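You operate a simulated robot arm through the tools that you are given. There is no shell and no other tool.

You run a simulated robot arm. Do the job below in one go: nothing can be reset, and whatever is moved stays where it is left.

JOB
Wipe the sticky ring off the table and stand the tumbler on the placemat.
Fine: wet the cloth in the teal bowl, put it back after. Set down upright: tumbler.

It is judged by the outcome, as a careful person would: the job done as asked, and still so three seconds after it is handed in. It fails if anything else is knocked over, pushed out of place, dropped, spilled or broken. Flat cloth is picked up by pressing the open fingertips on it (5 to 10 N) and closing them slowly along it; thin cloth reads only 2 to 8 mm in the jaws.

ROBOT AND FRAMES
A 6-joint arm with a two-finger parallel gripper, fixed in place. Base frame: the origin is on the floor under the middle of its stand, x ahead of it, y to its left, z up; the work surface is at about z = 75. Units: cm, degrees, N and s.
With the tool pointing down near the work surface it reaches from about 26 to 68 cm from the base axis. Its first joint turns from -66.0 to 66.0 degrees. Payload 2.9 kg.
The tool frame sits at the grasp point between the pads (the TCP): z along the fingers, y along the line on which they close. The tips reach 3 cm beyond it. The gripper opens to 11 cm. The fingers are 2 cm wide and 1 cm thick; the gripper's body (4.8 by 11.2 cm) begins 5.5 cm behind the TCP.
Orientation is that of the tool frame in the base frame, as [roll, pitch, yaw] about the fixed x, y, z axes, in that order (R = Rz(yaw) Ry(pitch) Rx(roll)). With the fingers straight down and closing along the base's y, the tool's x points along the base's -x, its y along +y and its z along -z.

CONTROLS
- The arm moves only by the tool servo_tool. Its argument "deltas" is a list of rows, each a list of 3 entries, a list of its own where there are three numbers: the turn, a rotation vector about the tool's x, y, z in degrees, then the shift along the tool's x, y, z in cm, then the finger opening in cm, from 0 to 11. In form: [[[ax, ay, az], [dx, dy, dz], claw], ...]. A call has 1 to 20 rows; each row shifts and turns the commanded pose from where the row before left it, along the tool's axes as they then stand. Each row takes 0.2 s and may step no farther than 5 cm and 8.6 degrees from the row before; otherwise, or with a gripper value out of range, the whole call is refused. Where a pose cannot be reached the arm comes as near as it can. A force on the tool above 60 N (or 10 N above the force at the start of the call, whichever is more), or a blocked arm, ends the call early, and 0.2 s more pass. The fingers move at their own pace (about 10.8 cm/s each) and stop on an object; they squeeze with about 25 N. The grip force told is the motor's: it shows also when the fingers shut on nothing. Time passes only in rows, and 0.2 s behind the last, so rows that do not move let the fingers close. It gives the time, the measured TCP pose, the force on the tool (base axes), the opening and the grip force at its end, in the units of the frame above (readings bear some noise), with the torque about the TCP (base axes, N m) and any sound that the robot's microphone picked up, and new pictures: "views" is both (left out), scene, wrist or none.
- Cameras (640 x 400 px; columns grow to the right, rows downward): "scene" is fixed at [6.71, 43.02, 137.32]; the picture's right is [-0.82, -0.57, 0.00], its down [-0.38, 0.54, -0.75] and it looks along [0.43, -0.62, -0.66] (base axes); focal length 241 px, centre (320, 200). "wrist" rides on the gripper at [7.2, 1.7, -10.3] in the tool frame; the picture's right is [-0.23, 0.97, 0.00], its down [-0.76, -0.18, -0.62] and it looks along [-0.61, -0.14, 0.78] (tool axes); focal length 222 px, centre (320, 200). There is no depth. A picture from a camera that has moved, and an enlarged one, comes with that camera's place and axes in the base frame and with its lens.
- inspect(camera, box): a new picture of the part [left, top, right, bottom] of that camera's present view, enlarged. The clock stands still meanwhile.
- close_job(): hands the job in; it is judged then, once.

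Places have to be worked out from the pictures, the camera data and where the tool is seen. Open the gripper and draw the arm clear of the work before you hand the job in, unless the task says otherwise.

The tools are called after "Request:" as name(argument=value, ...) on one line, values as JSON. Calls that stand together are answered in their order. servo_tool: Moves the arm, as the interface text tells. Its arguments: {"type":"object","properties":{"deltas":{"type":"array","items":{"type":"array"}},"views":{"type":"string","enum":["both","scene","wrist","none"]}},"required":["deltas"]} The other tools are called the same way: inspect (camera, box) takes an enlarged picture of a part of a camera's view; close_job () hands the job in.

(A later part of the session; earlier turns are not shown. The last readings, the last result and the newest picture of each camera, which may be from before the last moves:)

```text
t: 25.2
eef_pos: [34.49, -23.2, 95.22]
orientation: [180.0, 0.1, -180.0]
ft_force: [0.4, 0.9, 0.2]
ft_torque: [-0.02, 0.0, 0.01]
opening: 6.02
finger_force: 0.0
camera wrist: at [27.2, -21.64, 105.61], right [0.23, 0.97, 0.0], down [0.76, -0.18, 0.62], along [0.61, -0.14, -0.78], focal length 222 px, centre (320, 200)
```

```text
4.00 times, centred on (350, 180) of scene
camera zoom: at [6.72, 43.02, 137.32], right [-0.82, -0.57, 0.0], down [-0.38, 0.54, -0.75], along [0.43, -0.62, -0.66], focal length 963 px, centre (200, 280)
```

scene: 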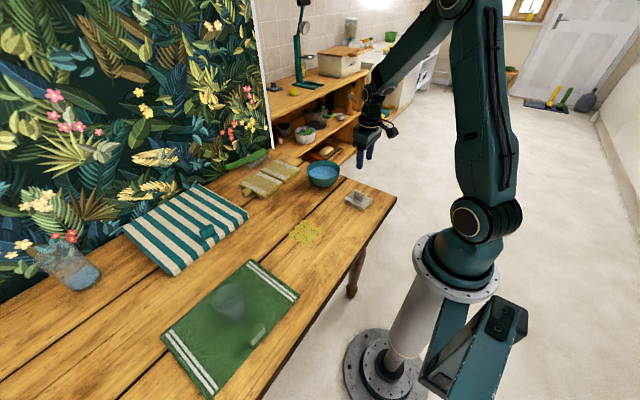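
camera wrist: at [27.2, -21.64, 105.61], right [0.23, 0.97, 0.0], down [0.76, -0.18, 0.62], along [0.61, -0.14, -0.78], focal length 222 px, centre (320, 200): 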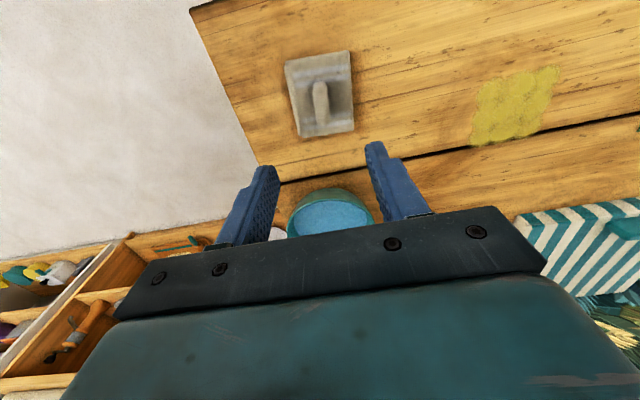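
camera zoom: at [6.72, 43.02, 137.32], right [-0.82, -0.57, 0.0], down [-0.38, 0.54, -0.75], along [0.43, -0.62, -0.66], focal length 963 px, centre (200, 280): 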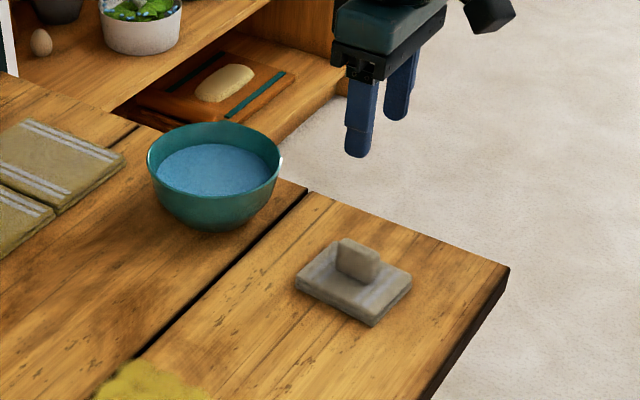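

The pinch fold runs along x from about 32.5 to 36.2 at y ≈ -23, turned about -5°, with its top near z = 80. I'll align to it with a 6 cm opening and come down part way.

Request:
servo_tool(deltas=[[[0, 0, 5], [0.1, 0.2, 1.5], 5], [[0, 0, 0], [0, 0, 2.5], 5], [[0, 0, 0], [0, 0, 2.5], 5], [[0, 0, 0], [0, 0, 2.5], 5], [[0, 0, 0], [0, 0, 2.2], 5], [[0, 0, 0], [0, 0, 0], 5]], views="both")

Request:
inspect(camera="wrist", box=[220, 60, 420, 220])

Request:
inspect(camera="scene", box=[310, 140, 410, 220])

```text
t: 26.6
eef_pos: [34.72, -22.97, 83.97]
orientation: [-180.0, 0.0, 174.9]
ft_force: [-0.4, -0.3, -0.3]
ft_torque: [-0.02, 0.03, 0.01]
opening: 5.02
finger_force: 0.0
camera wrist: at [27.42, -20.71, 94.35], right [0.31, 0.95, 0.0], down [0.74, -0.24, 0.62], along [0.59, -0.19, -0.78], focal length 222 px, centre (320, 200)
```

scene: 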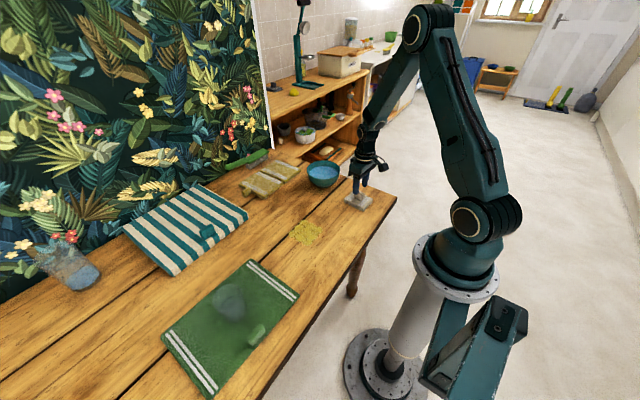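
wrist: 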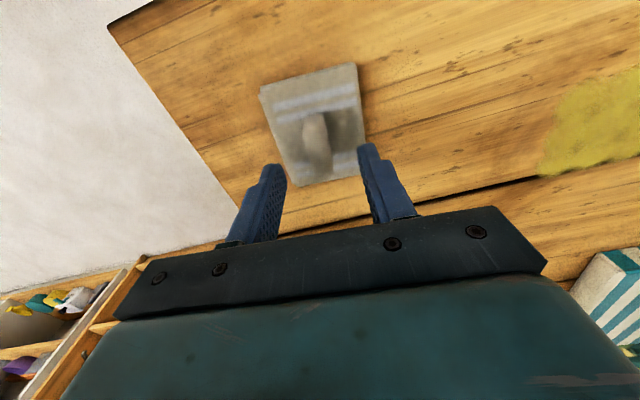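

```text
2.50 times, centred on (320, 140) of wrist
camera zoom: at [27.42, -20.71, 94.35], right [0.31, 0.95, 0.0], down [0.74, -0.24, 0.62], along [0.59, -0.19, -0.78], focal length 555 px, centre (320, 350)
```

zoom: 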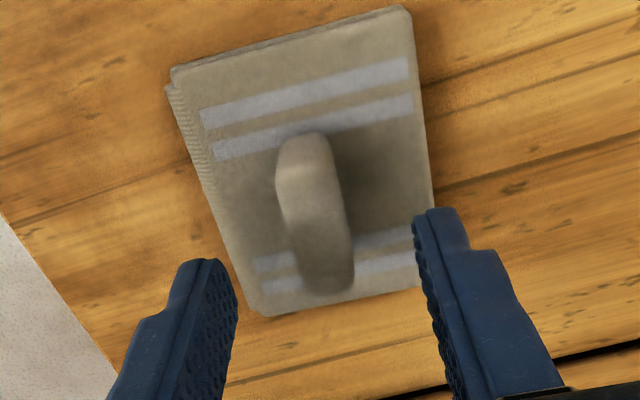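

```text
5.00 times, centred on (360, 180) of scene
camera zoom: at [6.71, 43.02, 137.32], right [-0.82, -0.57, 0.0], down [-0.38, 0.54, -0.75], along [0.43, -0.62, -0.66], focal length 1204 px, centre (120, 300)
```

zoom: 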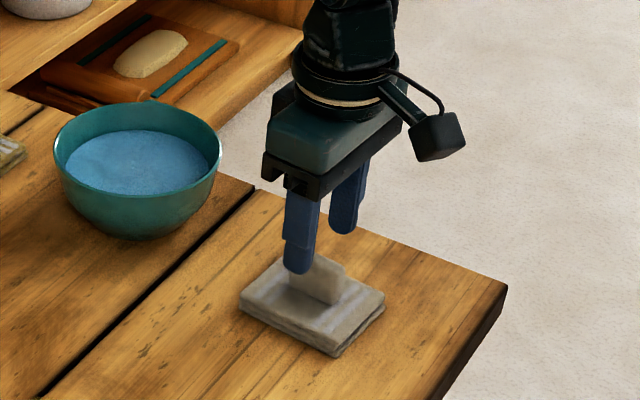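

The fingers straddle the fold and are aligned with it. I'll lower until the tips are just above the cloth's flat top.

Request:
servo_tool(deltas=[[[0, 0, 0], [0.15, 0, 1.2], 5], [[0, 0, 0], [0.1, 0, 1.2], 5], [[0, 0, 0], [0, 0, 0.8], 5], [[0, 0, 0], [0, 0, 0.4], 5], [[0, 0, 0], [0, 0, 0], 5]], views="both")

Request:
inspect(camera="scene", box=[320, 150, 400, 215])

Request:
inspect(camera="wrist", box=[220, 60, 420, 220])

```text
t: 27.8
eef_pos: [34.35, -23.06, 80.54]
orientation: [-180.0, 0.0, 175.0]
ft_force: [-0.6, 0.9, -0.2]
ft_torque: [0.01, -0.01, -0.01]
opening: 5.02
finger_force: 0.0
camera wrist: at [27.11, -20.72, 90.78], right [0.31, 0.95, 0.0], down [0.74, -0.24, 0.62], along [0.59, -0.19, -0.78], focal length 222 px, centre (320, 200)
```

scene: 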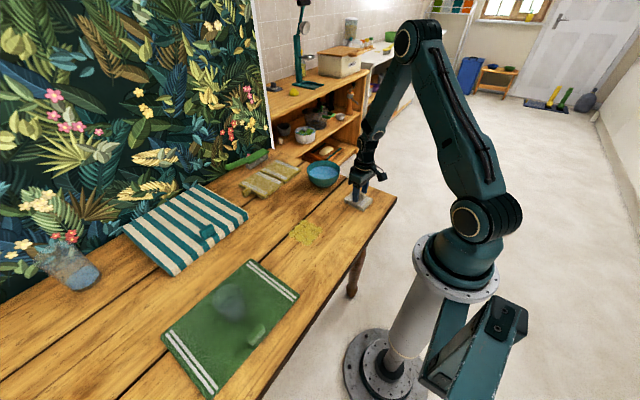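
wrist: 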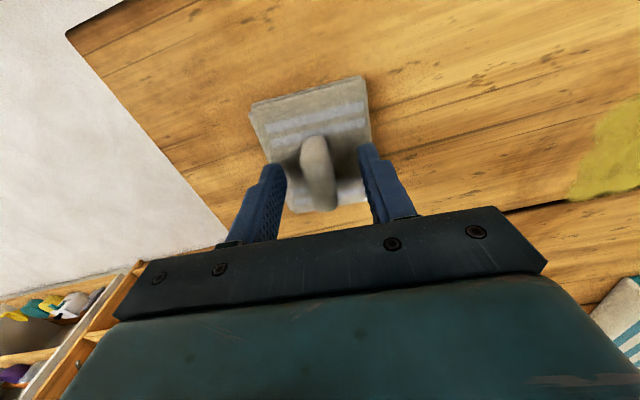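

```text
6.15 times, centred on (360, 182) of scene
camera zoom: at [6.71, 43.02, 137.32], right [-0.82, -0.57, 0.0], down [-0.38, 0.54, -0.75], along [0.43, -0.62, -0.66], focal length 1482 px, centre (74, 308)
```

zoom: 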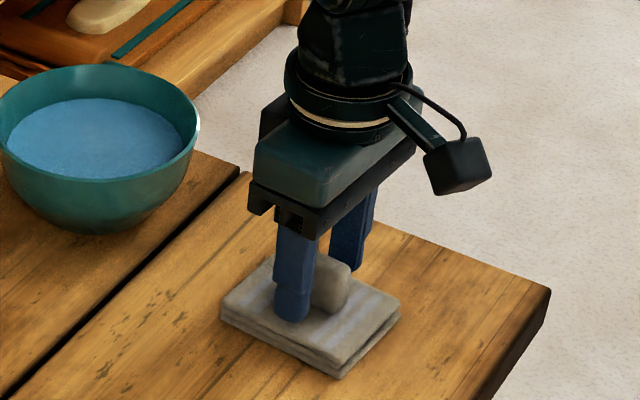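

```text
2.50 times, centred on (320, 140) of wrist
camera zoom: at [27.11, -20.72, 90.78], right [0.31, 0.95, 0.0], down [0.74, -0.24, 0.62], along [0.59, -0.19, -0.78], focal length 555 px, centre (320, 350)
```

zoom: 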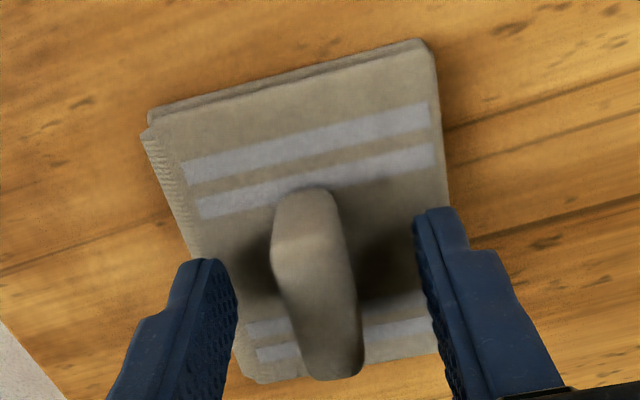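

The fold sits between the pads with the tips just above the cloth. I'll close slowly onto it.

Request:
servo_tool(deltas=[[[0, 0, 0], [0, 0, 0.3], 4.5], [[0, 0, 0], [0, 0, 0], 3.8], [[0, 0, 0], [0, 0, 0], 3.1], [[0, 0, 0], [0, 0, 0], 2.4], [[0, 0, 0], [0, 0, 0], 1.8], [[0, 0, 0], [0, 0, 0], 1.2], [[0, 0, 0], [0, 0, 0], 0.6], [[0, 0, 0], [0, 0, 0], 0.2], [[0, 0, 0], [0, 0, 0], 0], [[0, 0, 0], [0, 0, 0], 0]], views="both")

Request:
inspect(camera="wrist", box=[220, 60, 420, 220])

```text
t: 30.0
eef_pos: [34.32, -22.95, 80.18]
orientation: [-180.0, 0.1, 175.1]
ft_force: [-0.4, -0.1, 1.4]
ft_torque: [0.05, 0.04, 0.01]
opening: 1.49
finger_force: 24.8
camera wrist: at [27.06, -20.72, 90.48], right [0.31, 0.95, 0.0], down [0.74, -0.24, 0.62], along [0.59, -0.19, -0.78], focal length 222 px, centre (320, 200)
```

scene: 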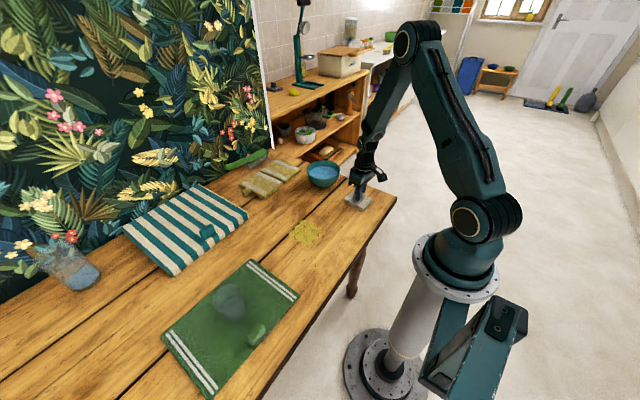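
wrist: 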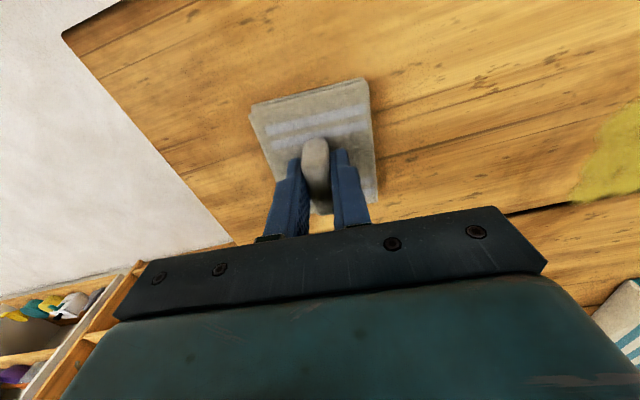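

```text
2.50 times, centred on (320, 140) of wrist
camera zoom: at [27.06, -20.72, 90.48], right [0.31, 0.95, 0.0], down [0.74, -0.24, 0.62], along [0.59, -0.19, -0.78], focal length 555 px, centre (320, 350)
```

zoom: 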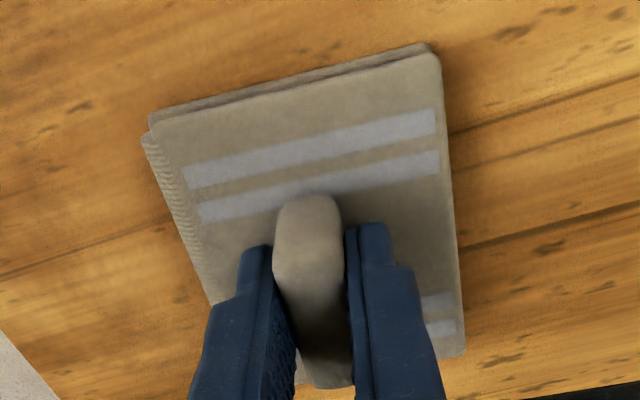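

The fold is gripped at 1.5 cm. The return pose is TCP (34.32, -22.95, 80.18) with yaw 175. Lifting straight up.

Request:
servo_tool(deltas=[[[0, 0, 0], [0, 0, -0.4], 0], [[0, 0, 0], [0, 0, -0.8], 0], [[0, 0, 0], [0, 0, -1.3], 0], [[0, 0, 0], [0, 0, -1.8], 0], [[0, 0, 0], [0, 0, -2.2], 0], [[0, 0, 0], [0, 0, -2.5], 0], [[0, 0, 0], [0, 0, -2.5], 0], [[0, 0, 0], [0, 0, -1.8], 0], [[0, 0, 0], [0, 0, -1.0], 0], [[0, 0, 0], [0, 0, -0.5], 0], [[0, 0, 0], [0, 0, 0], 0]], views="both")

Request:
inspect(camera="scene", box=[290, 110, 410, 220])

Request:
inspect(camera="wrist", box=[220, 60, 420, 220])

```text
t: 32.4
eef_pos: [34.23, -22.97, 94.88]
orientation: [-179.9, 0.0, 175.0]
ft_force: [0.7, 0.4, 0.5]
ft_torque: [-0.01, 0.01, 0.02]
opening: 1.53
finger_force: 25.0
camera wrist: at [26.97, -20.71, 105.23], right [0.31, 0.95, 0.0], down [0.74, -0.24, 0.62], along [0.59, -0.19, -0.78], focal length 222 px, centre (320, 200)
```

scene: 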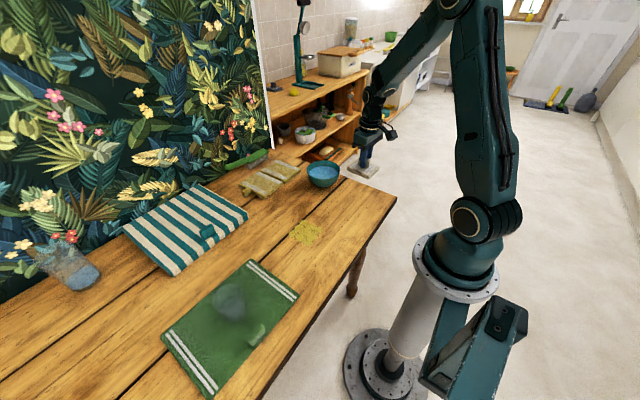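
wrist: 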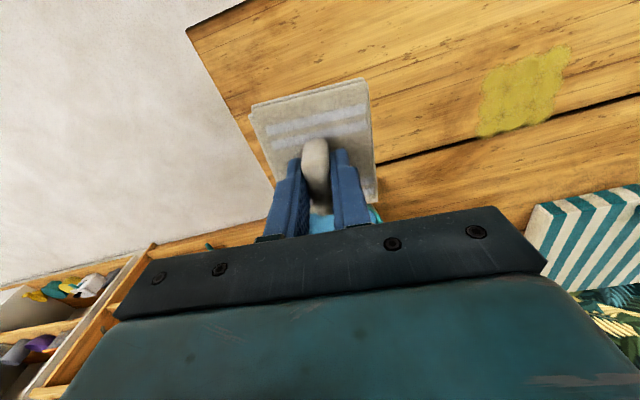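

```text
3.64 times, centred on (350, 165) of scene
camera zoom: at [6.71, 43.02, 137.32], right [-0.82, -0.57, 0.0], down [-0.38, 0.54, -0.75], along [0.43, -0.62, -0.66], focal length 876 px, centre (211, 327)
```

zoom: 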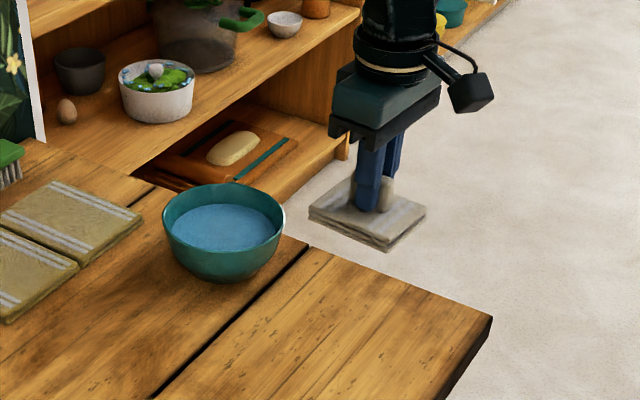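

```text
2.50 times, centred on (320, 140) of wrist
camera zoom: at [26.97, -20.71, 105.23], right [0.31, 0.95, 0.0], down [0.74, -0.24, 0.62], along [0.59, -0.19, -0.78], focal length 555 px, centre (320, 350)
```

zoom: 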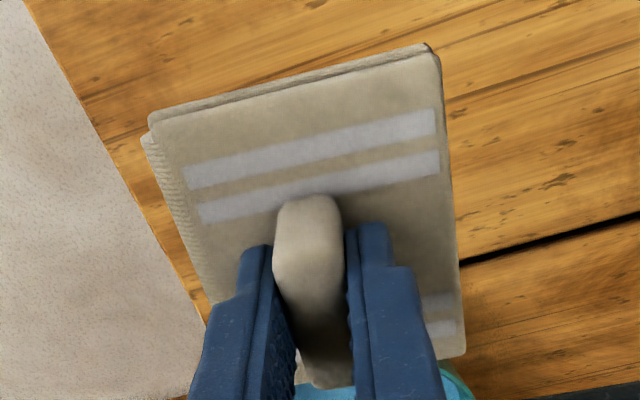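

The cloth lifts as one stiff folded piece, about 9.1 x 6.9 cm and 5.2 cm below the TCP. Before dipping I want a precise look at the bowl, so I'll move beside it, still high.

Request:
servo_tool(deltas=[[[0, 0, 0], [-1.0, 1.0, -0.3], 0], [[0, 0, 0], [-2.0, 1.9, -0.3], 0], [[0, 0, 0], [-2.4, 2.3, -0.3], 0], [[0, 0, 0], [-2.4, 2.3, -0.3], 0], [[0, 0, 0], [-2.4, 2.3, -0.3], 0], [[0, 0, 0], [-1.7, 1.5, -0.3], 0], [[0, 0, 0], [-0.9, 0.85, -0.3], 0], [[0, 0, 0], [0, 0, 0], 0], [[0, 0, 0], [0, 0, 0], 0]], views="both")

Request:
inspect(camera="wrist", box=[60, 20, 300, 200])

Request:
inspect(camera="scene", box=[285, 140, 365, 200])

```text
t: 34.4
eef_pos: [48.12, -11.94, 97.06]
orientation: [-180.0, 0.0, 175.0]
ft_force: [0.1, 0.0, -1.1]
ft_torque: [-0.01, 0.01, 0.0]
opening: 1.53
finger_force: 24.9
camera wrist: at [40.9, -9.66, 107.39], right [0.31, 0.95, 0.0], down [0.74, -0.24, 0.62], along [0.59, -0.19, -0.78], focal length 222 px, centre (320, 200)
```

scene: 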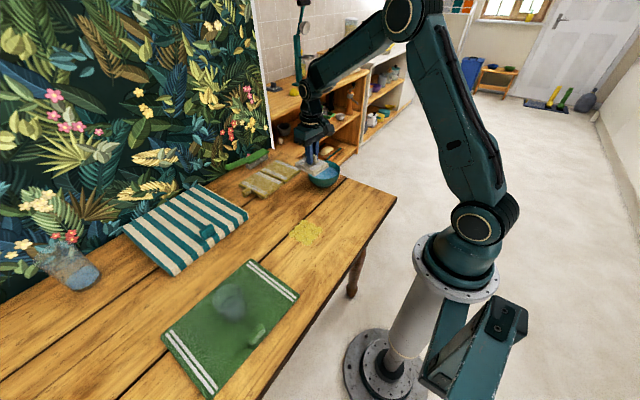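
wrist: 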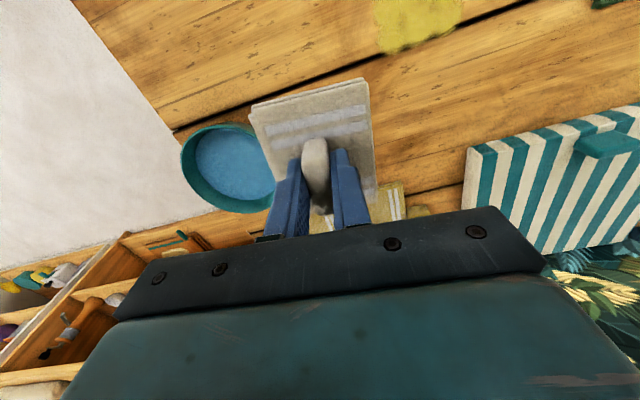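

```text
2.22 times, centred on (180, 110) of wrist
camera zoom: at [40.9, -9.66, 107.39], right [0.31, 0.95, 0.0], down [0.74, -0.24, 0.62], along [0.59, -0.19, -0.78], focal length 494 px, centre (631, 400)
```

zoom: 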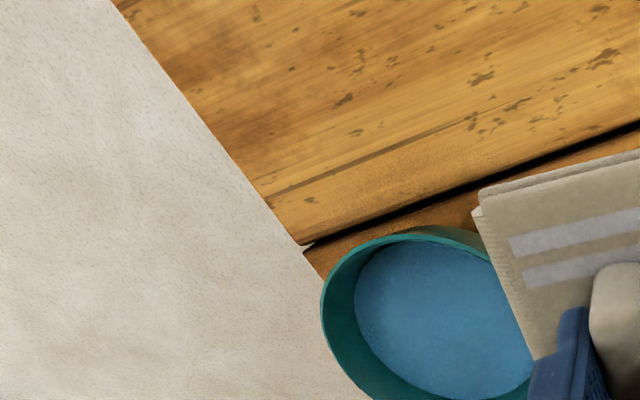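

```text
6.67 times, centred on (325, 170) of scene
camera zoom: at [6.72, 43.02, 137.32], right [-0.82, -0.57, 0.0], down [-0.38, 0.54, -0.75], along [0.43, -0.62, -0.66], focal length 1605 px, centre (287, 400)
```

zoom: 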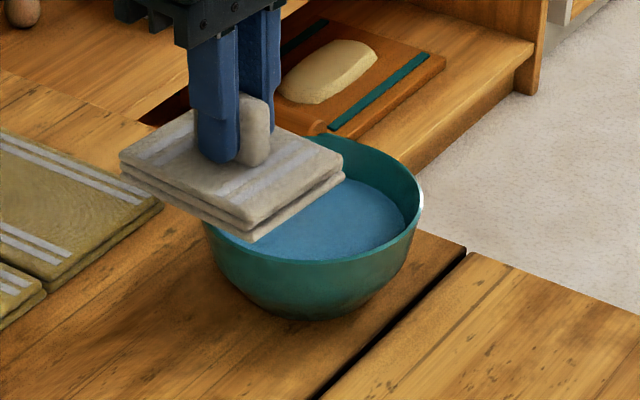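

I put the bowl centre at about (52.3, -25.65), with rim radius 6.9, rim z 81.5 and water about 2.2 cm below the rim. The cloth's diagonal nearly fills the bowl, so I'll tilt it 30° and dip one edge only; first I move above the bowl and tilt while high.

Request:
servo_tool(deltas=[[[0, 0, 0], [-0.4, -1.2, -0.3], 0], [[0, 0, 0], [-0.9, -2.6, -0.4], 0], [[0, 0, 0], [-1.0, -3.0, -0.3], 0], [[0, 0, 0], [-1.0, -3.0, 0], 0], [[0, 0, 0], [-0.7, -2.4, 0], 0], [[0, 0, 0], [-0.4, -1.35, 0], 0], [[0, 0, 0], [0, 0, 0], 0], [[0, -6, 0], [0, 0, 0], 0], [[0, -6, 0], [0, 0, 0], 0], [[0, -6, 0], [0, 0, 0], 0], [[0, -6, 0], [0, 0, 0], 0], [[0, -6, 0], [0, 0, 0], 0], [[0, 0, 0], [0, 0, 0], 0], [[0, 0, 0], [0, 0, 0], 0]], views="both")

Request:
inspect(camera="scene", box=[275, 110, 375, 200])

Request:
inspect(camera="wrist", box=[220, 60, 420, 220])

```text
t: 37.4
eef_pos: [51.28, -25.72, 98.02]
orientation: [180.0, 30.1, 174.9]
ft_force: [-0.7, -0.2, -0.3]
ft_torque: [-0.01, 0.02, 0.02]
opening: 1.53
finger_force: 24.7
camera wrist: at [39.9, -23.18, 103.34], right [0.28, 0.95, 0.11], down [0.33, -0.21, 0.92], along [0.9, -0.22, -0.37], focal length 222 px, centre (320, 200)
```

scene: 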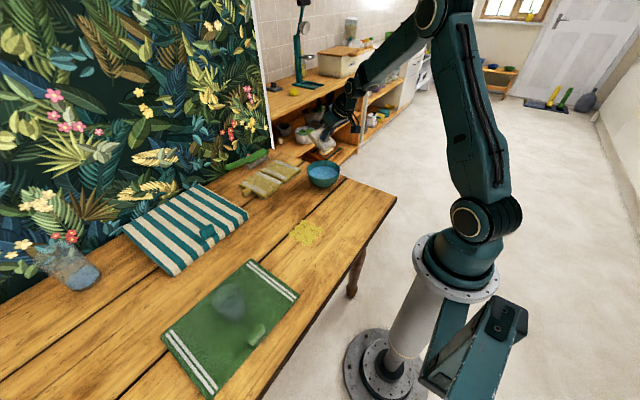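
wrist: 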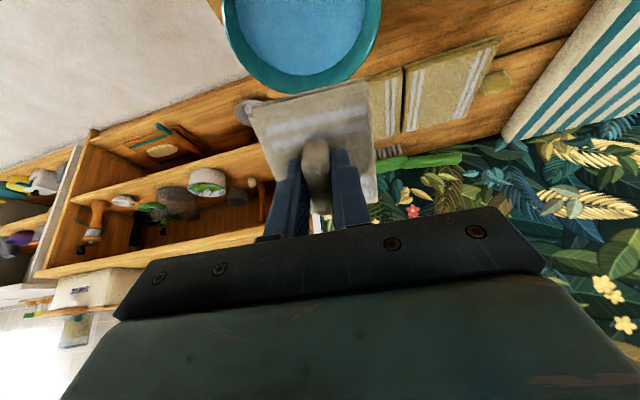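

```text
4.44 times, centred on (325, 155) of scene
camera zoom: at [6.71, 43.02, 137.32], right [-0.82, -0.57, 0.0], down [-0.38, 0.54, -0.75], along [0.43, -0.62, -0.66], focal length 1070 px, centre (298, 400)
```

zoom: 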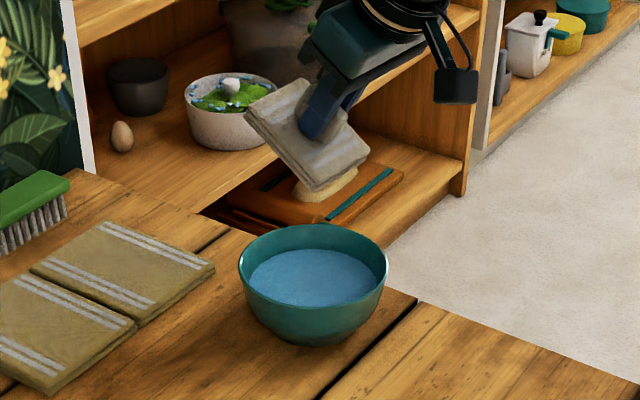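

```text
2.50 times, centred on (320, 140) of wrist
camera zoom: at [39.9, -23.18, 103.34], right [0.28, 0.95, 0.11], down [0.33, -0.21, 0.92], along [0.9, -0.22, -0.37], focal length 555 px, centre (320, 350)
```

zoom: 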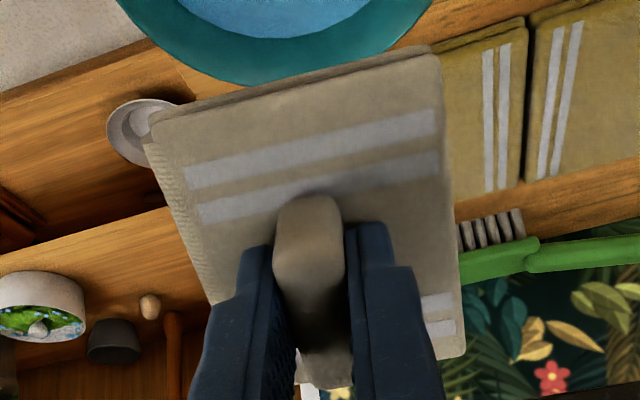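

The cloth is tilted 30° above the bowl, with its lower edge toward the robot. I'll come down vertically to just above the rim and check alignment.

Request:
servo_tool(deltas=[[[0, 0, 0], [0.5, 0, 0.866], 0], [[0, 0, 0], [1.0, 0, 1.732], 0], [[0, 0, 0], [1.0, 0, 1.732], 0], [[0, 0, 0], [1.0, 0, 1.732], 0], [[0, 0, 0], [0.5, 0, 0.866], 0], [[0, 0, 0], [0, 0, 0], 0], [[0, 0, 0], [0, 0, 0], 0]], views="both")

Request:
inspect(camera="scene", box=[285, 130, 365, 200])

Request:
inspect(camera="wrist", box=[220, 40, 420, 200])

```text
t: 39.0
eef_pos: [51.31, -25.91, 90.1]
orientation: [-179.9, 30.0, 175.1]
ft_force: [0.6, 0.0, 0.0]
ft_torque: [0.01, 0.03, -0.01]
opening: 1.52
finger_force: 25.1
camera wrist: at [39.95, -23.2, 95.36], right [0.28, 0.95, 0.11], down [0.33, -0.21, 0.92], along [0.9, -0.22, -0.37], focal length 222 px, centre (320, 200)
```

scene: 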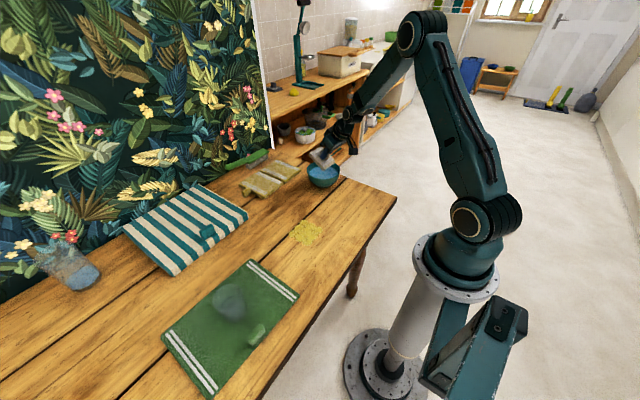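
wrist: 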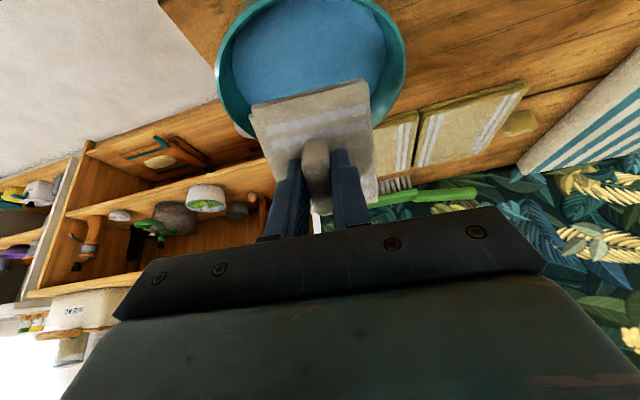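

```text
5.71 times, centred on (325, 165) of scene
camera zoom: at [6.72, 43.02, 137.32], right [-0.82, -0.57, 0.0], down [-0.38, 0.54, -0.75], along [0.43, -0.62, -0.66], focal length 1376 px, centre (291, 400)
```

zoom: 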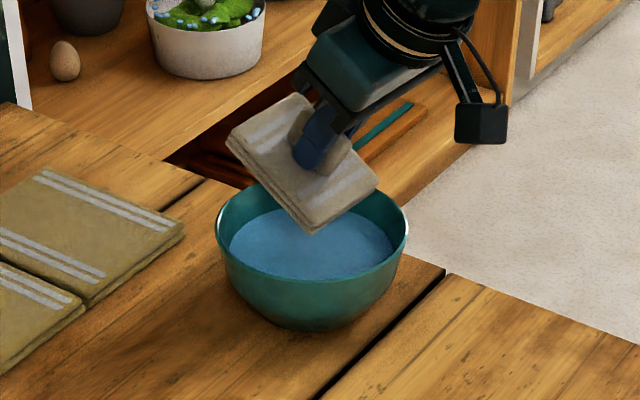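

```text
2.50 times, centred on (320, 120) of wrist
camera zoom: at [39.95, -23.2, 95.36], right [0.28, 0.95, 0.11], down [0.33, -0.21, 0.92], along [0.9, -0.22, -0.37], focal length 555 px, centre (320, 400)
```

zoom: 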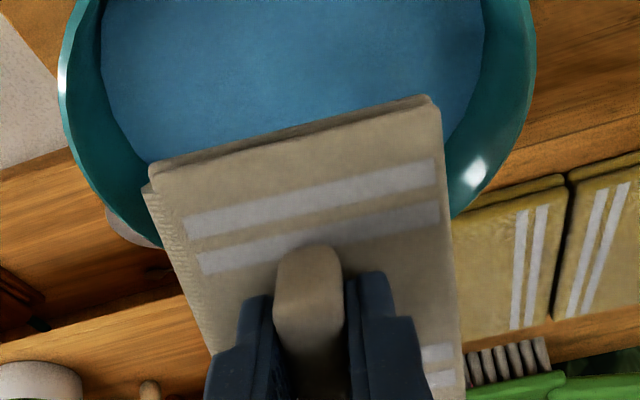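

The low edge points into the middle of the bowl with about 1 cm of clearance all round. I'll lower slowly toward the water, about 4 cm first.

Request:
servo_tool(deltas=[[[0, 0, 0], [0.35, 0, 0.606], 0], [[0, 0, 0], [0.35, 0, 0.606], 0], [[0, 0, 0], [0.35, 0, 0.606], 0], [[0, 0, 0], [0.35, 0, 0.606], 0], [[0, 0, 0], [0.35, 0, 0.606], 0], [[0, 0, 0], [0.3, 0, 0.52], 0], [[0, 0, 0], [0, 0, 0], 0]], views="both")

Request:
inspect(camera="scene", box=[285, 130, 365, 200])

Request:
inspect(camera="wrist", box=[200, 20, 440, 220])

```text
t: 40.6
eef_pos: [51.33, -26.0, 85.92]
orientation: [-180.0, 30.0, 175.0]
ft_force: [-0.3, 0.1, 0.2]
ft_torque: [-0.01, 0.02, -0.02]
opening: 1.53
finger_force: 24.9
camera wrist: at [39.93, -23.26, 91.27], right [0.28, 0.95, 0.11], down [0.33, -0.21, 0.92], along [0.9, -0.22, -0.37], focal length 222 px, centre (320, 200)
```

scene: 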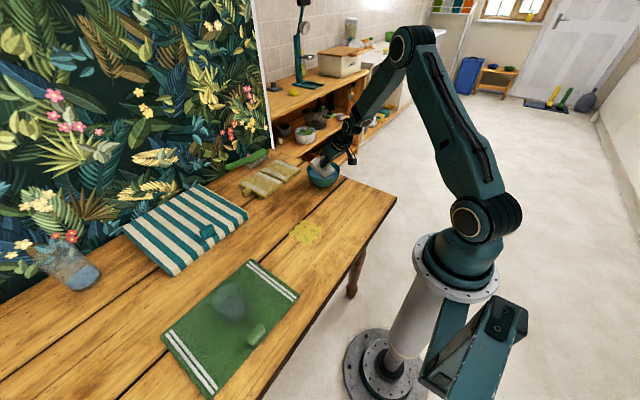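
wrist: 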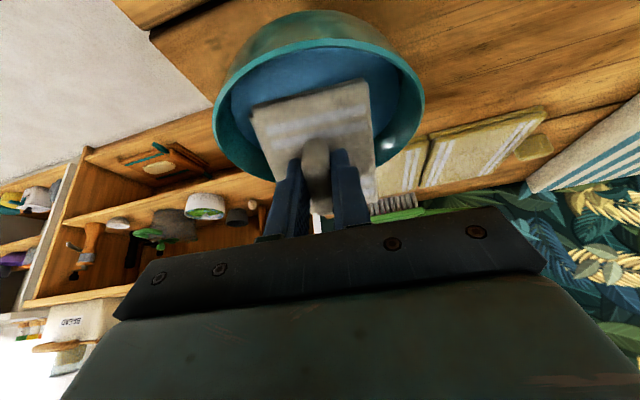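

```text
5.71 times, centred on (325, 165) of scene
camera zoom: at [6.72, 43.02, 137.32], right [-0.82, -0.57, 0.0], down [-0.38, 0.54, -0.75], along [0.43, -0.62, -0.66], focal length 1376 px, centre (291, 400)
```

zoom: 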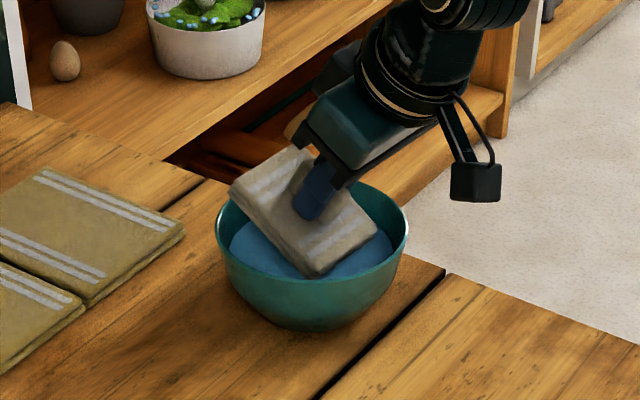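

```text
2.00 times, centred on (320, 120) of wrist
camera zoom: at [39.93, -23.26, 91.27], right [0.28, 0.95, 0.11], down [0.33, -0.21, 0.92], along [0.9, -0.22, -0.37], focal length 444 px, centre (320, 360)
```

zoom: 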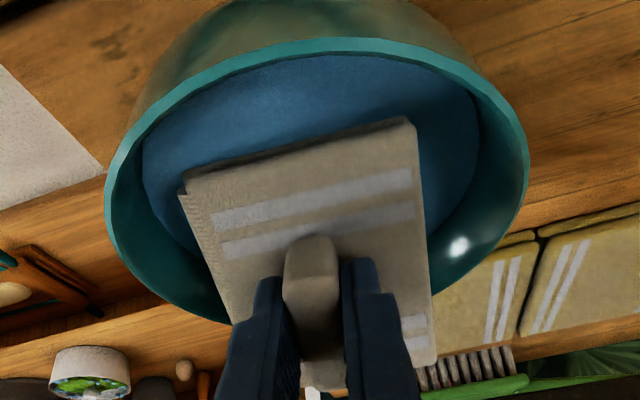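

The low edge is at about the water surface and clear of the walls. I'll lower another 1.6 cm to soak it.

Request:
servo_tool(deltas=[[[0, 0, 0], [0.2, 0, 0.346], 0], [[0, 0, 0], [0.2, 0, 0.346], 0], [[0, 0, 0], [0.2, 0, 0.346], 0], [[0, 0, 0], [0.2, 0, 0.346], 0], [[0, 0, 0], [0, 0, 0], 0], [[0, 0, 0], [0, 0, 0], 0], [[0, 0, 0], [0, 0, 0], 0]], views="both")

Request:
inspect(camera="scene", box=[285, 130, 365, 200])

Request:
inspect(camera="wrist", box=[200, 20, 440, 220])

```text
t: 42.2
eef_pos: [51.41, -25.82, 84.38]
orientation: [180.0, 30.0, 175.0]
ft_force: [-0.9, 0.3, -0.9]
ft_torque: [0.0, 0.02, 0.01]
opening: 1.53
finger_force: 25.2
camera wrist: at [39.94, -23.24, 89.68], right [0.28, 0.95, 0.11], down [0.33, -0.21, 0.92], along [0.9, -0.22, -0.37], focal length 222 px, centre (320, 200)
```

scene: 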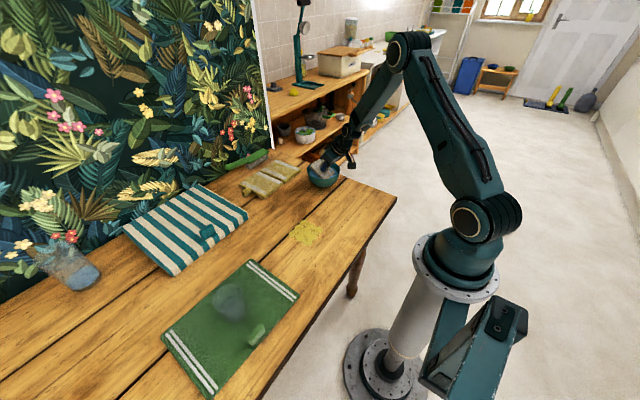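
wrist: 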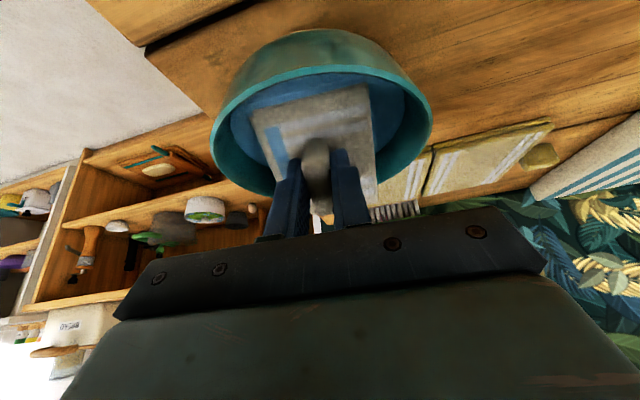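

```text
5.71 times, centred on (325, 165) of scene
camera zoom: at [6.72, 43.02, 137.32], right [-0.82, -0.57, 0.0], down [-0.38, 0.54, -0.75], along [0.43, -0.62, -0.66], focal length 1376 px, centre (291, 400)
```

zoom: 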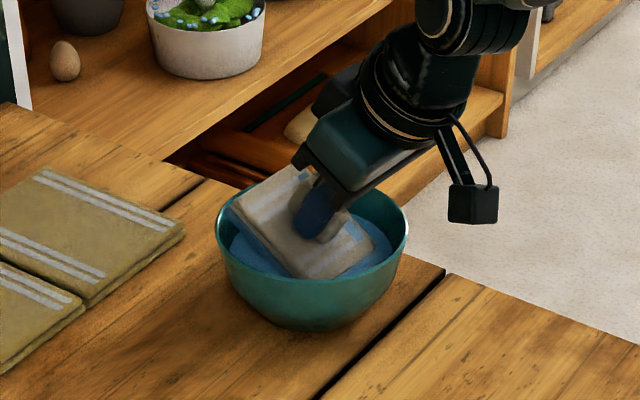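

```text
2.00 times, centred on (320, 120) of wrist
camera zoom: at [39.94, -23.24, 89.68], right [0.28, 0.95, 0.11], down [0.33, -0.21, 0.92], along [0.9, -0.22, -0.37], focal length 444 px, centre (320, 360)
```

zoom: 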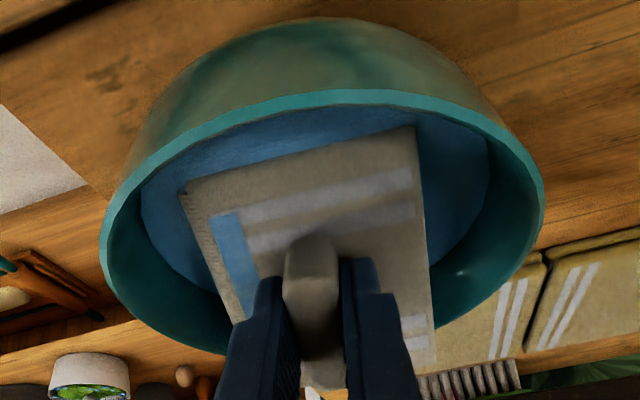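

A blue patch has appeared on the cloth, which is probably the soaked area. I'll raise it vertically out of the bowl to check.

Request:
servo_tool(deltas=[[[0, 0, 0], [0, 0, 0], 0], [[0, 0, 0], [0, 0, 0], 0], [[0, 0, 0], [-0.2, 0, -0.346], 0], [[0, 0, 0], [-0.3, 0, -0.52], 0], [[0, 0, 0], [-0.4, 0, -0.693], 0], [[0, 0, 0], [-0.5, 0, -0.866], 0], [[0, 0, 0], [-0.5, 0, -0.866], 0], [[0, 0, 0], [-0.5, 0, -0.866], 0], [[0, 0, 0], [-0.5, 0, -0.866], 0], [[0, 0, 0], [-0.4, 0, -0.693], 0], [[0, 0, 0], [0, 0, 0], 0], [[0, 0, 0], [0, 0, 0], 0]], views="both")

Request:
inspect(camera="scene", box=[285, 130, 365, 200])

Request:
inspect(camera="wrist", box=[200, 20, 440, 220])

```text
t: 44.8
eef_pos: [51.32, -25.9, 91.03]
orientation: [-180.0, 30.0, 175.0]
ft_force: [-0.3, 0.3, -0.5]
ft_torque: [0.0, 0.03, 0.01]
opening: 1.54
finger_force: 24.9
camera wrist: at [39.94, -23.15, 96.28], right [0.28, 0.95, 0.11], down [0.33, -0.21, 0.92], along [0.9, -0.22, -0.37], focal length 222 px, centre (320, 200)
```

scene: 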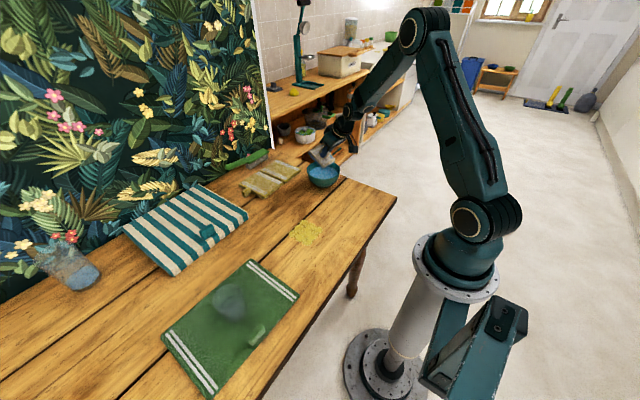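
wrist: 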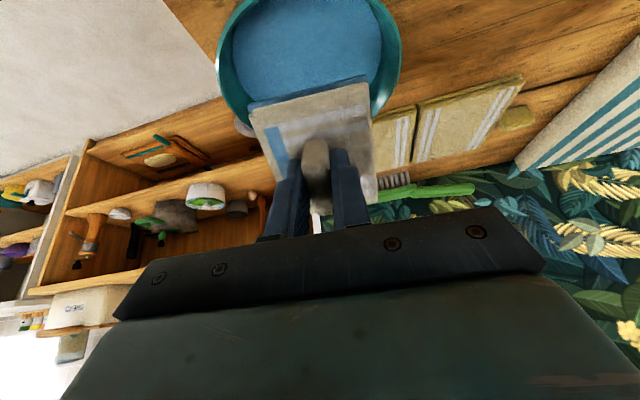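

```text
5.71 times, centred on (325, 165) of scene
camera zoom: at [6.72, 43.02, 137.32], right [-0.82, -0.57, 0.0], down [-0.38, 0.54, -0.75], along [0.43, -0.62, -0.66], focal length 1376 px, centre (291, 400)
```

zoom: 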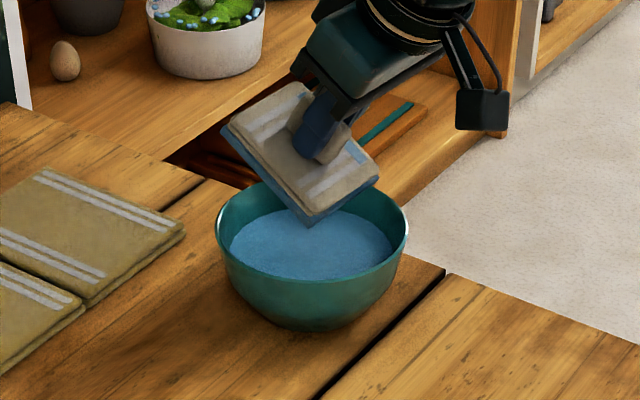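

```text
2.00 times, centred on (320, 120) of wrist
camera zoom: at [39.94, -23.15, 96.28], right [0.28, 0.95, 0.11], down [0.33, -0.21, 0.92], along [0.9, -0.22, -0.37], focal length 444 px, centre (320, 360)
```

zoom: 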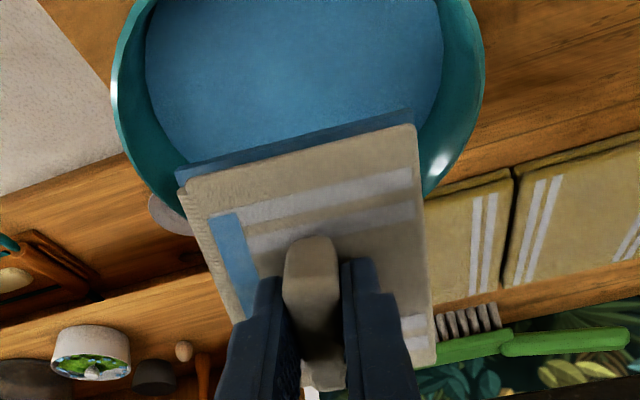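

The underside and a marker patch have turned blue, so the cloth is wet; the bowl hasn't moved. I'll pause to let it drip, level the tool above the bowl and rise a little.

Request:
servo_tool(deltas=[[[0, 0, 0], [0, 0, 0], 0], [[0, 0, 0], [0, 0, 0], 0], [[0, 0, 0], [0, 0, 0], 0], [[0, 0, 0], [0, 0, 0], 0], [[0, 0, 0], [0, 0, 0], 0], [[0, 0, 0], [0, 0, 0], 0], [[0, 6, 0], [-0.2, 0, -0.5], 0], [[0, 6, 0], [-0.2, 0, -0.6], 0], [[0, 6, 0], [-0.1, 0, -0.6], 0], [[0, 6, 0], [0, 0, -0.6], 0], [[0, 6, 0], [0, 0, -0.6], 0], [[0, 0, 0], [0, 0, 0], 0], [[0, 0, 0], [0, 0, 0], 0]], views="both")

```text
t: 47.6
eef_pos: [50.84, -25.78, 93.82]
orientation: [179.9, 0.0, 175.1]
ft_force: [-0.8, -0.6, -1.1]
ft_torque: [0.06, -0.02, -0.01]
opening: 1.52
finger_force: 24.8
camera wrist: at [43.7, -23.56, 104.19], right [0.31, 0.95, 0.0], down [0.74, -0.24, 0.62], along [0.59, -0.19, -0.78], focal length 222 px, centre (320, 200)
```

scene: 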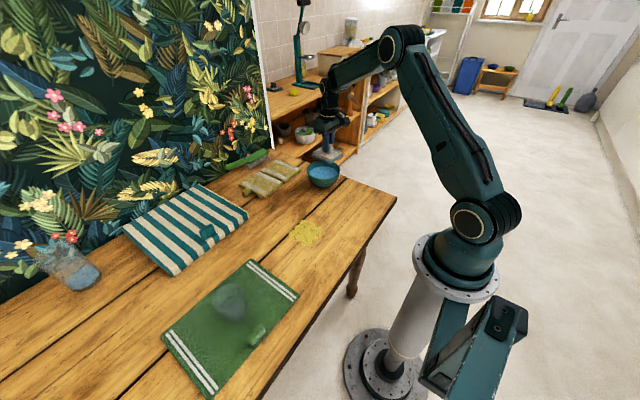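
wrist: 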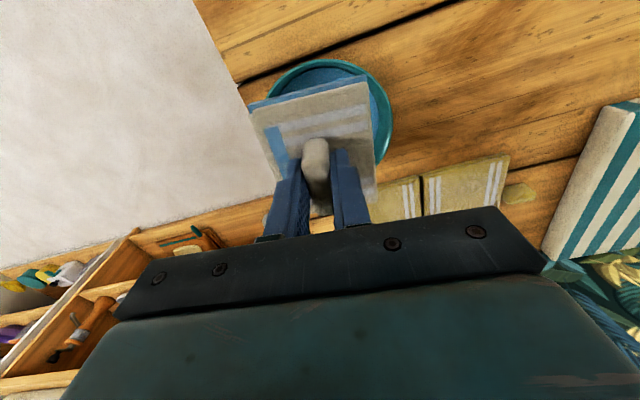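

The cloth is level and wet. I'll stop beside the stain to measure it precisely before wiping.

Request:
servo_tool(deltas=[[[0, 0, 0], [0.9, 1.3, 0], 0], [[0, 0, 0], [1.8, 2.6, 0], 0], [[0, 0, 0], [2.2, 3.1, 0], 0], [[0, 0, 0], [2.2, 3.1, 0], 0], [[0, 0, 0], [1.4, 2.0, 0], 0], [[0, 0, 0], [0.7, 1.0, 0], 0], [[0, 0, 0], [0, 0, 0], 0], [[0, 0, 0], [0, 0, 0], 0]], views="both")

Request:
inspect(camera="wrist", box=[340, 0, 580, 180])

Request:
inspect(camera="scene", box=[265, 170, 405, 260])

```text
t: 49.4
eef_pos: [42.92, -12.08, 93.73]
orientation: [-180.0, 0.0, 175.0]
ft_force: [-1.3, -0.2, -0.2]
ft_torque: [0.0, 0.01, 0.0]
opening: 1.49
finger_force: 24.9
camera wrist: at [35.74, -9.83, 104.05], right [0.31, 0.95, 0.0], down [0.74, -0.24, 0.62], along [0.59, -0.19, -0.78], focal length 222 px, centre (320, 200)
```

scene: 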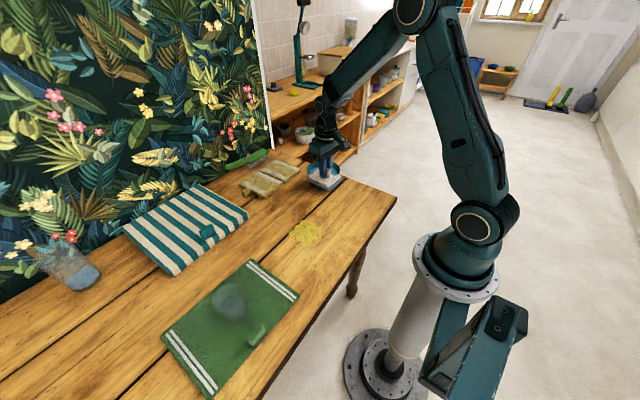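
wrist: 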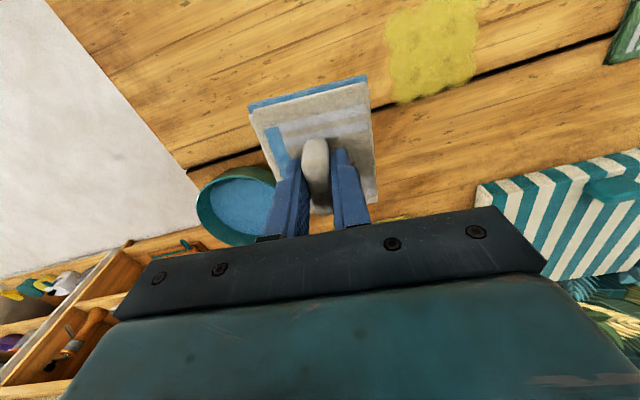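

```text
2.22 times, centred on (460, 90) of wrist
camera zoom: at [35.74, -9.83, 104.05], right [0.31, 0.95, 0.0], down [0.74, -0.24, 0.62], along [0.59, -0.19, -0.78], focal length 494 px, centre (9, 444)
```

zoom: 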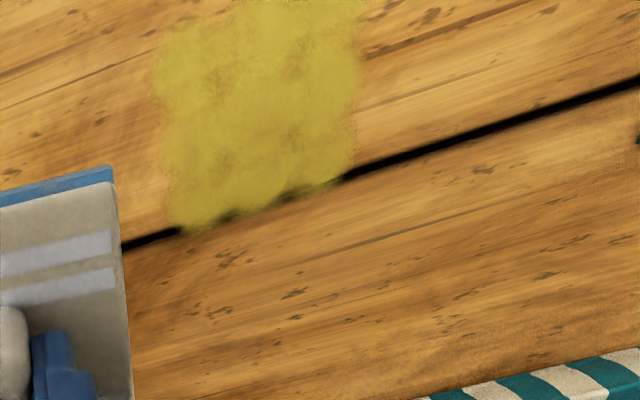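

```text
4.44 times, centred on (335, 215) of scene
camera zoom: at [6.71, 43.02, 137.32], right [-0.82, -0.57, 0.0], down [-0.38, 0.54, -0.75], along [0.43, -0.62, -0.66], focal length 1070 px, centre (253, 133)
```

zoom: 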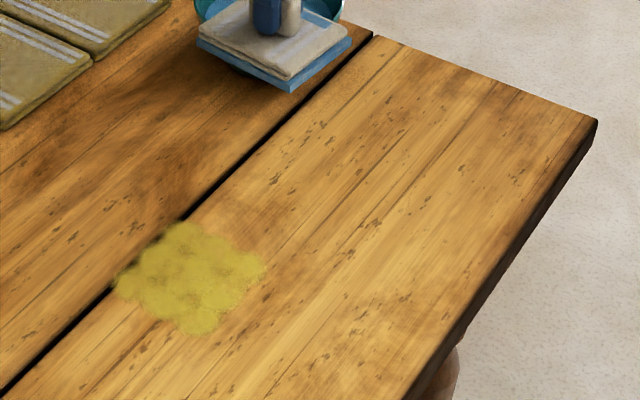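

The stain spans about x 37–46.7, y -3.5 to 5.7. I'll move over its right part, lower the cloth to just above the table, and then press gently.

Request:
servo_tool(deltas=[[[0, 0, 0], [0, 2.0, 0.5], 0], [[0, 0, 0], [0.1, 3.0, 1.0], 0], [[0, 0, 0], [0, 2.2, 2.0], 0], [[0, 0, 0], [0, 0.9, 2.5], 0], [[0, 0, 0], [0, 0, 2.5], 0], [[0, 0, 0], [0, 0, 2.0], 0], [[0, 0, 0], [0, 0, 1.4], 0], [[0, 0, 0], [0, 0, 0.8], 0], [[0, 0, 0], [0, 0, 0], 0], [[0, 0, 0], [0, 0, 0], 0]], views="scene")

```text
t: 51.6
eef_pos: [43.33, -3.99, 81.05]
orientation: [180.0, -0.1, 175.1]
ft_force: [0.9, -0.9, 0.2]
ft_torque: [-0.05, 0.01, 0.01]
opening: 1.53
finger_force: 25.4
```

scene: 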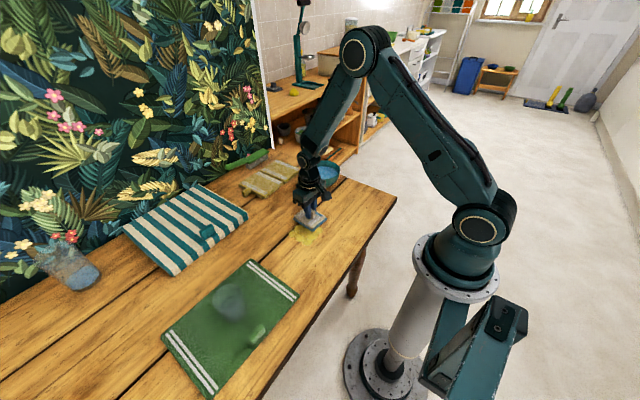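

The cloth should be about 0.9 cm above the table. I'll feel down gently for contact.

Request:
servo_tool(deltas=[[[0, 0, 0], [0, 0, 0.3], 0], [[0, 0, 0], [0, 0, 0.2], 0], [[0, 0, 0], [0, 0, 0.15], 0], [[0, 0, 0], [0, 0, 0.1], 0], [[0, 0, 0], [0, 0, 0], 0], [[0, 0, 0], [0, 0, 0], 0]], views="none")

```text
t: 53.0
eef_pos: [43.49, -3.96, 80.36]
orientation: [179.9, 0.1, 175.0]
ft_force: [0.3, 0.2, -0.5]
ft_torque: [-0.02, -0.02, 0.02]
opening: 1.53
finger_force: 25.4
```

Request:
servo_tool(deltas=[[[0, 0, 0], [0, 0, 0.1], 0], [[0, 0, 0], [0, 0, 0.1], 0], [[0, 0, 0], [0, 0, 0.06], 0], [[0, 0, 0], [0, 0, 0], 0], [[0, 0, 0], [0, 0, 0], 0]], views="none")

```text
t: 54.2
eef_pos: [43.36, -4.03, 80.14]
orientation: [-180.0, 0.0, 175.0]
ft_force: [-2.5, -1.8, 10.8]
ft_torque: [-0.05, 0.12, -0.02]
opening: 1.53
finger_force: 24.9
```

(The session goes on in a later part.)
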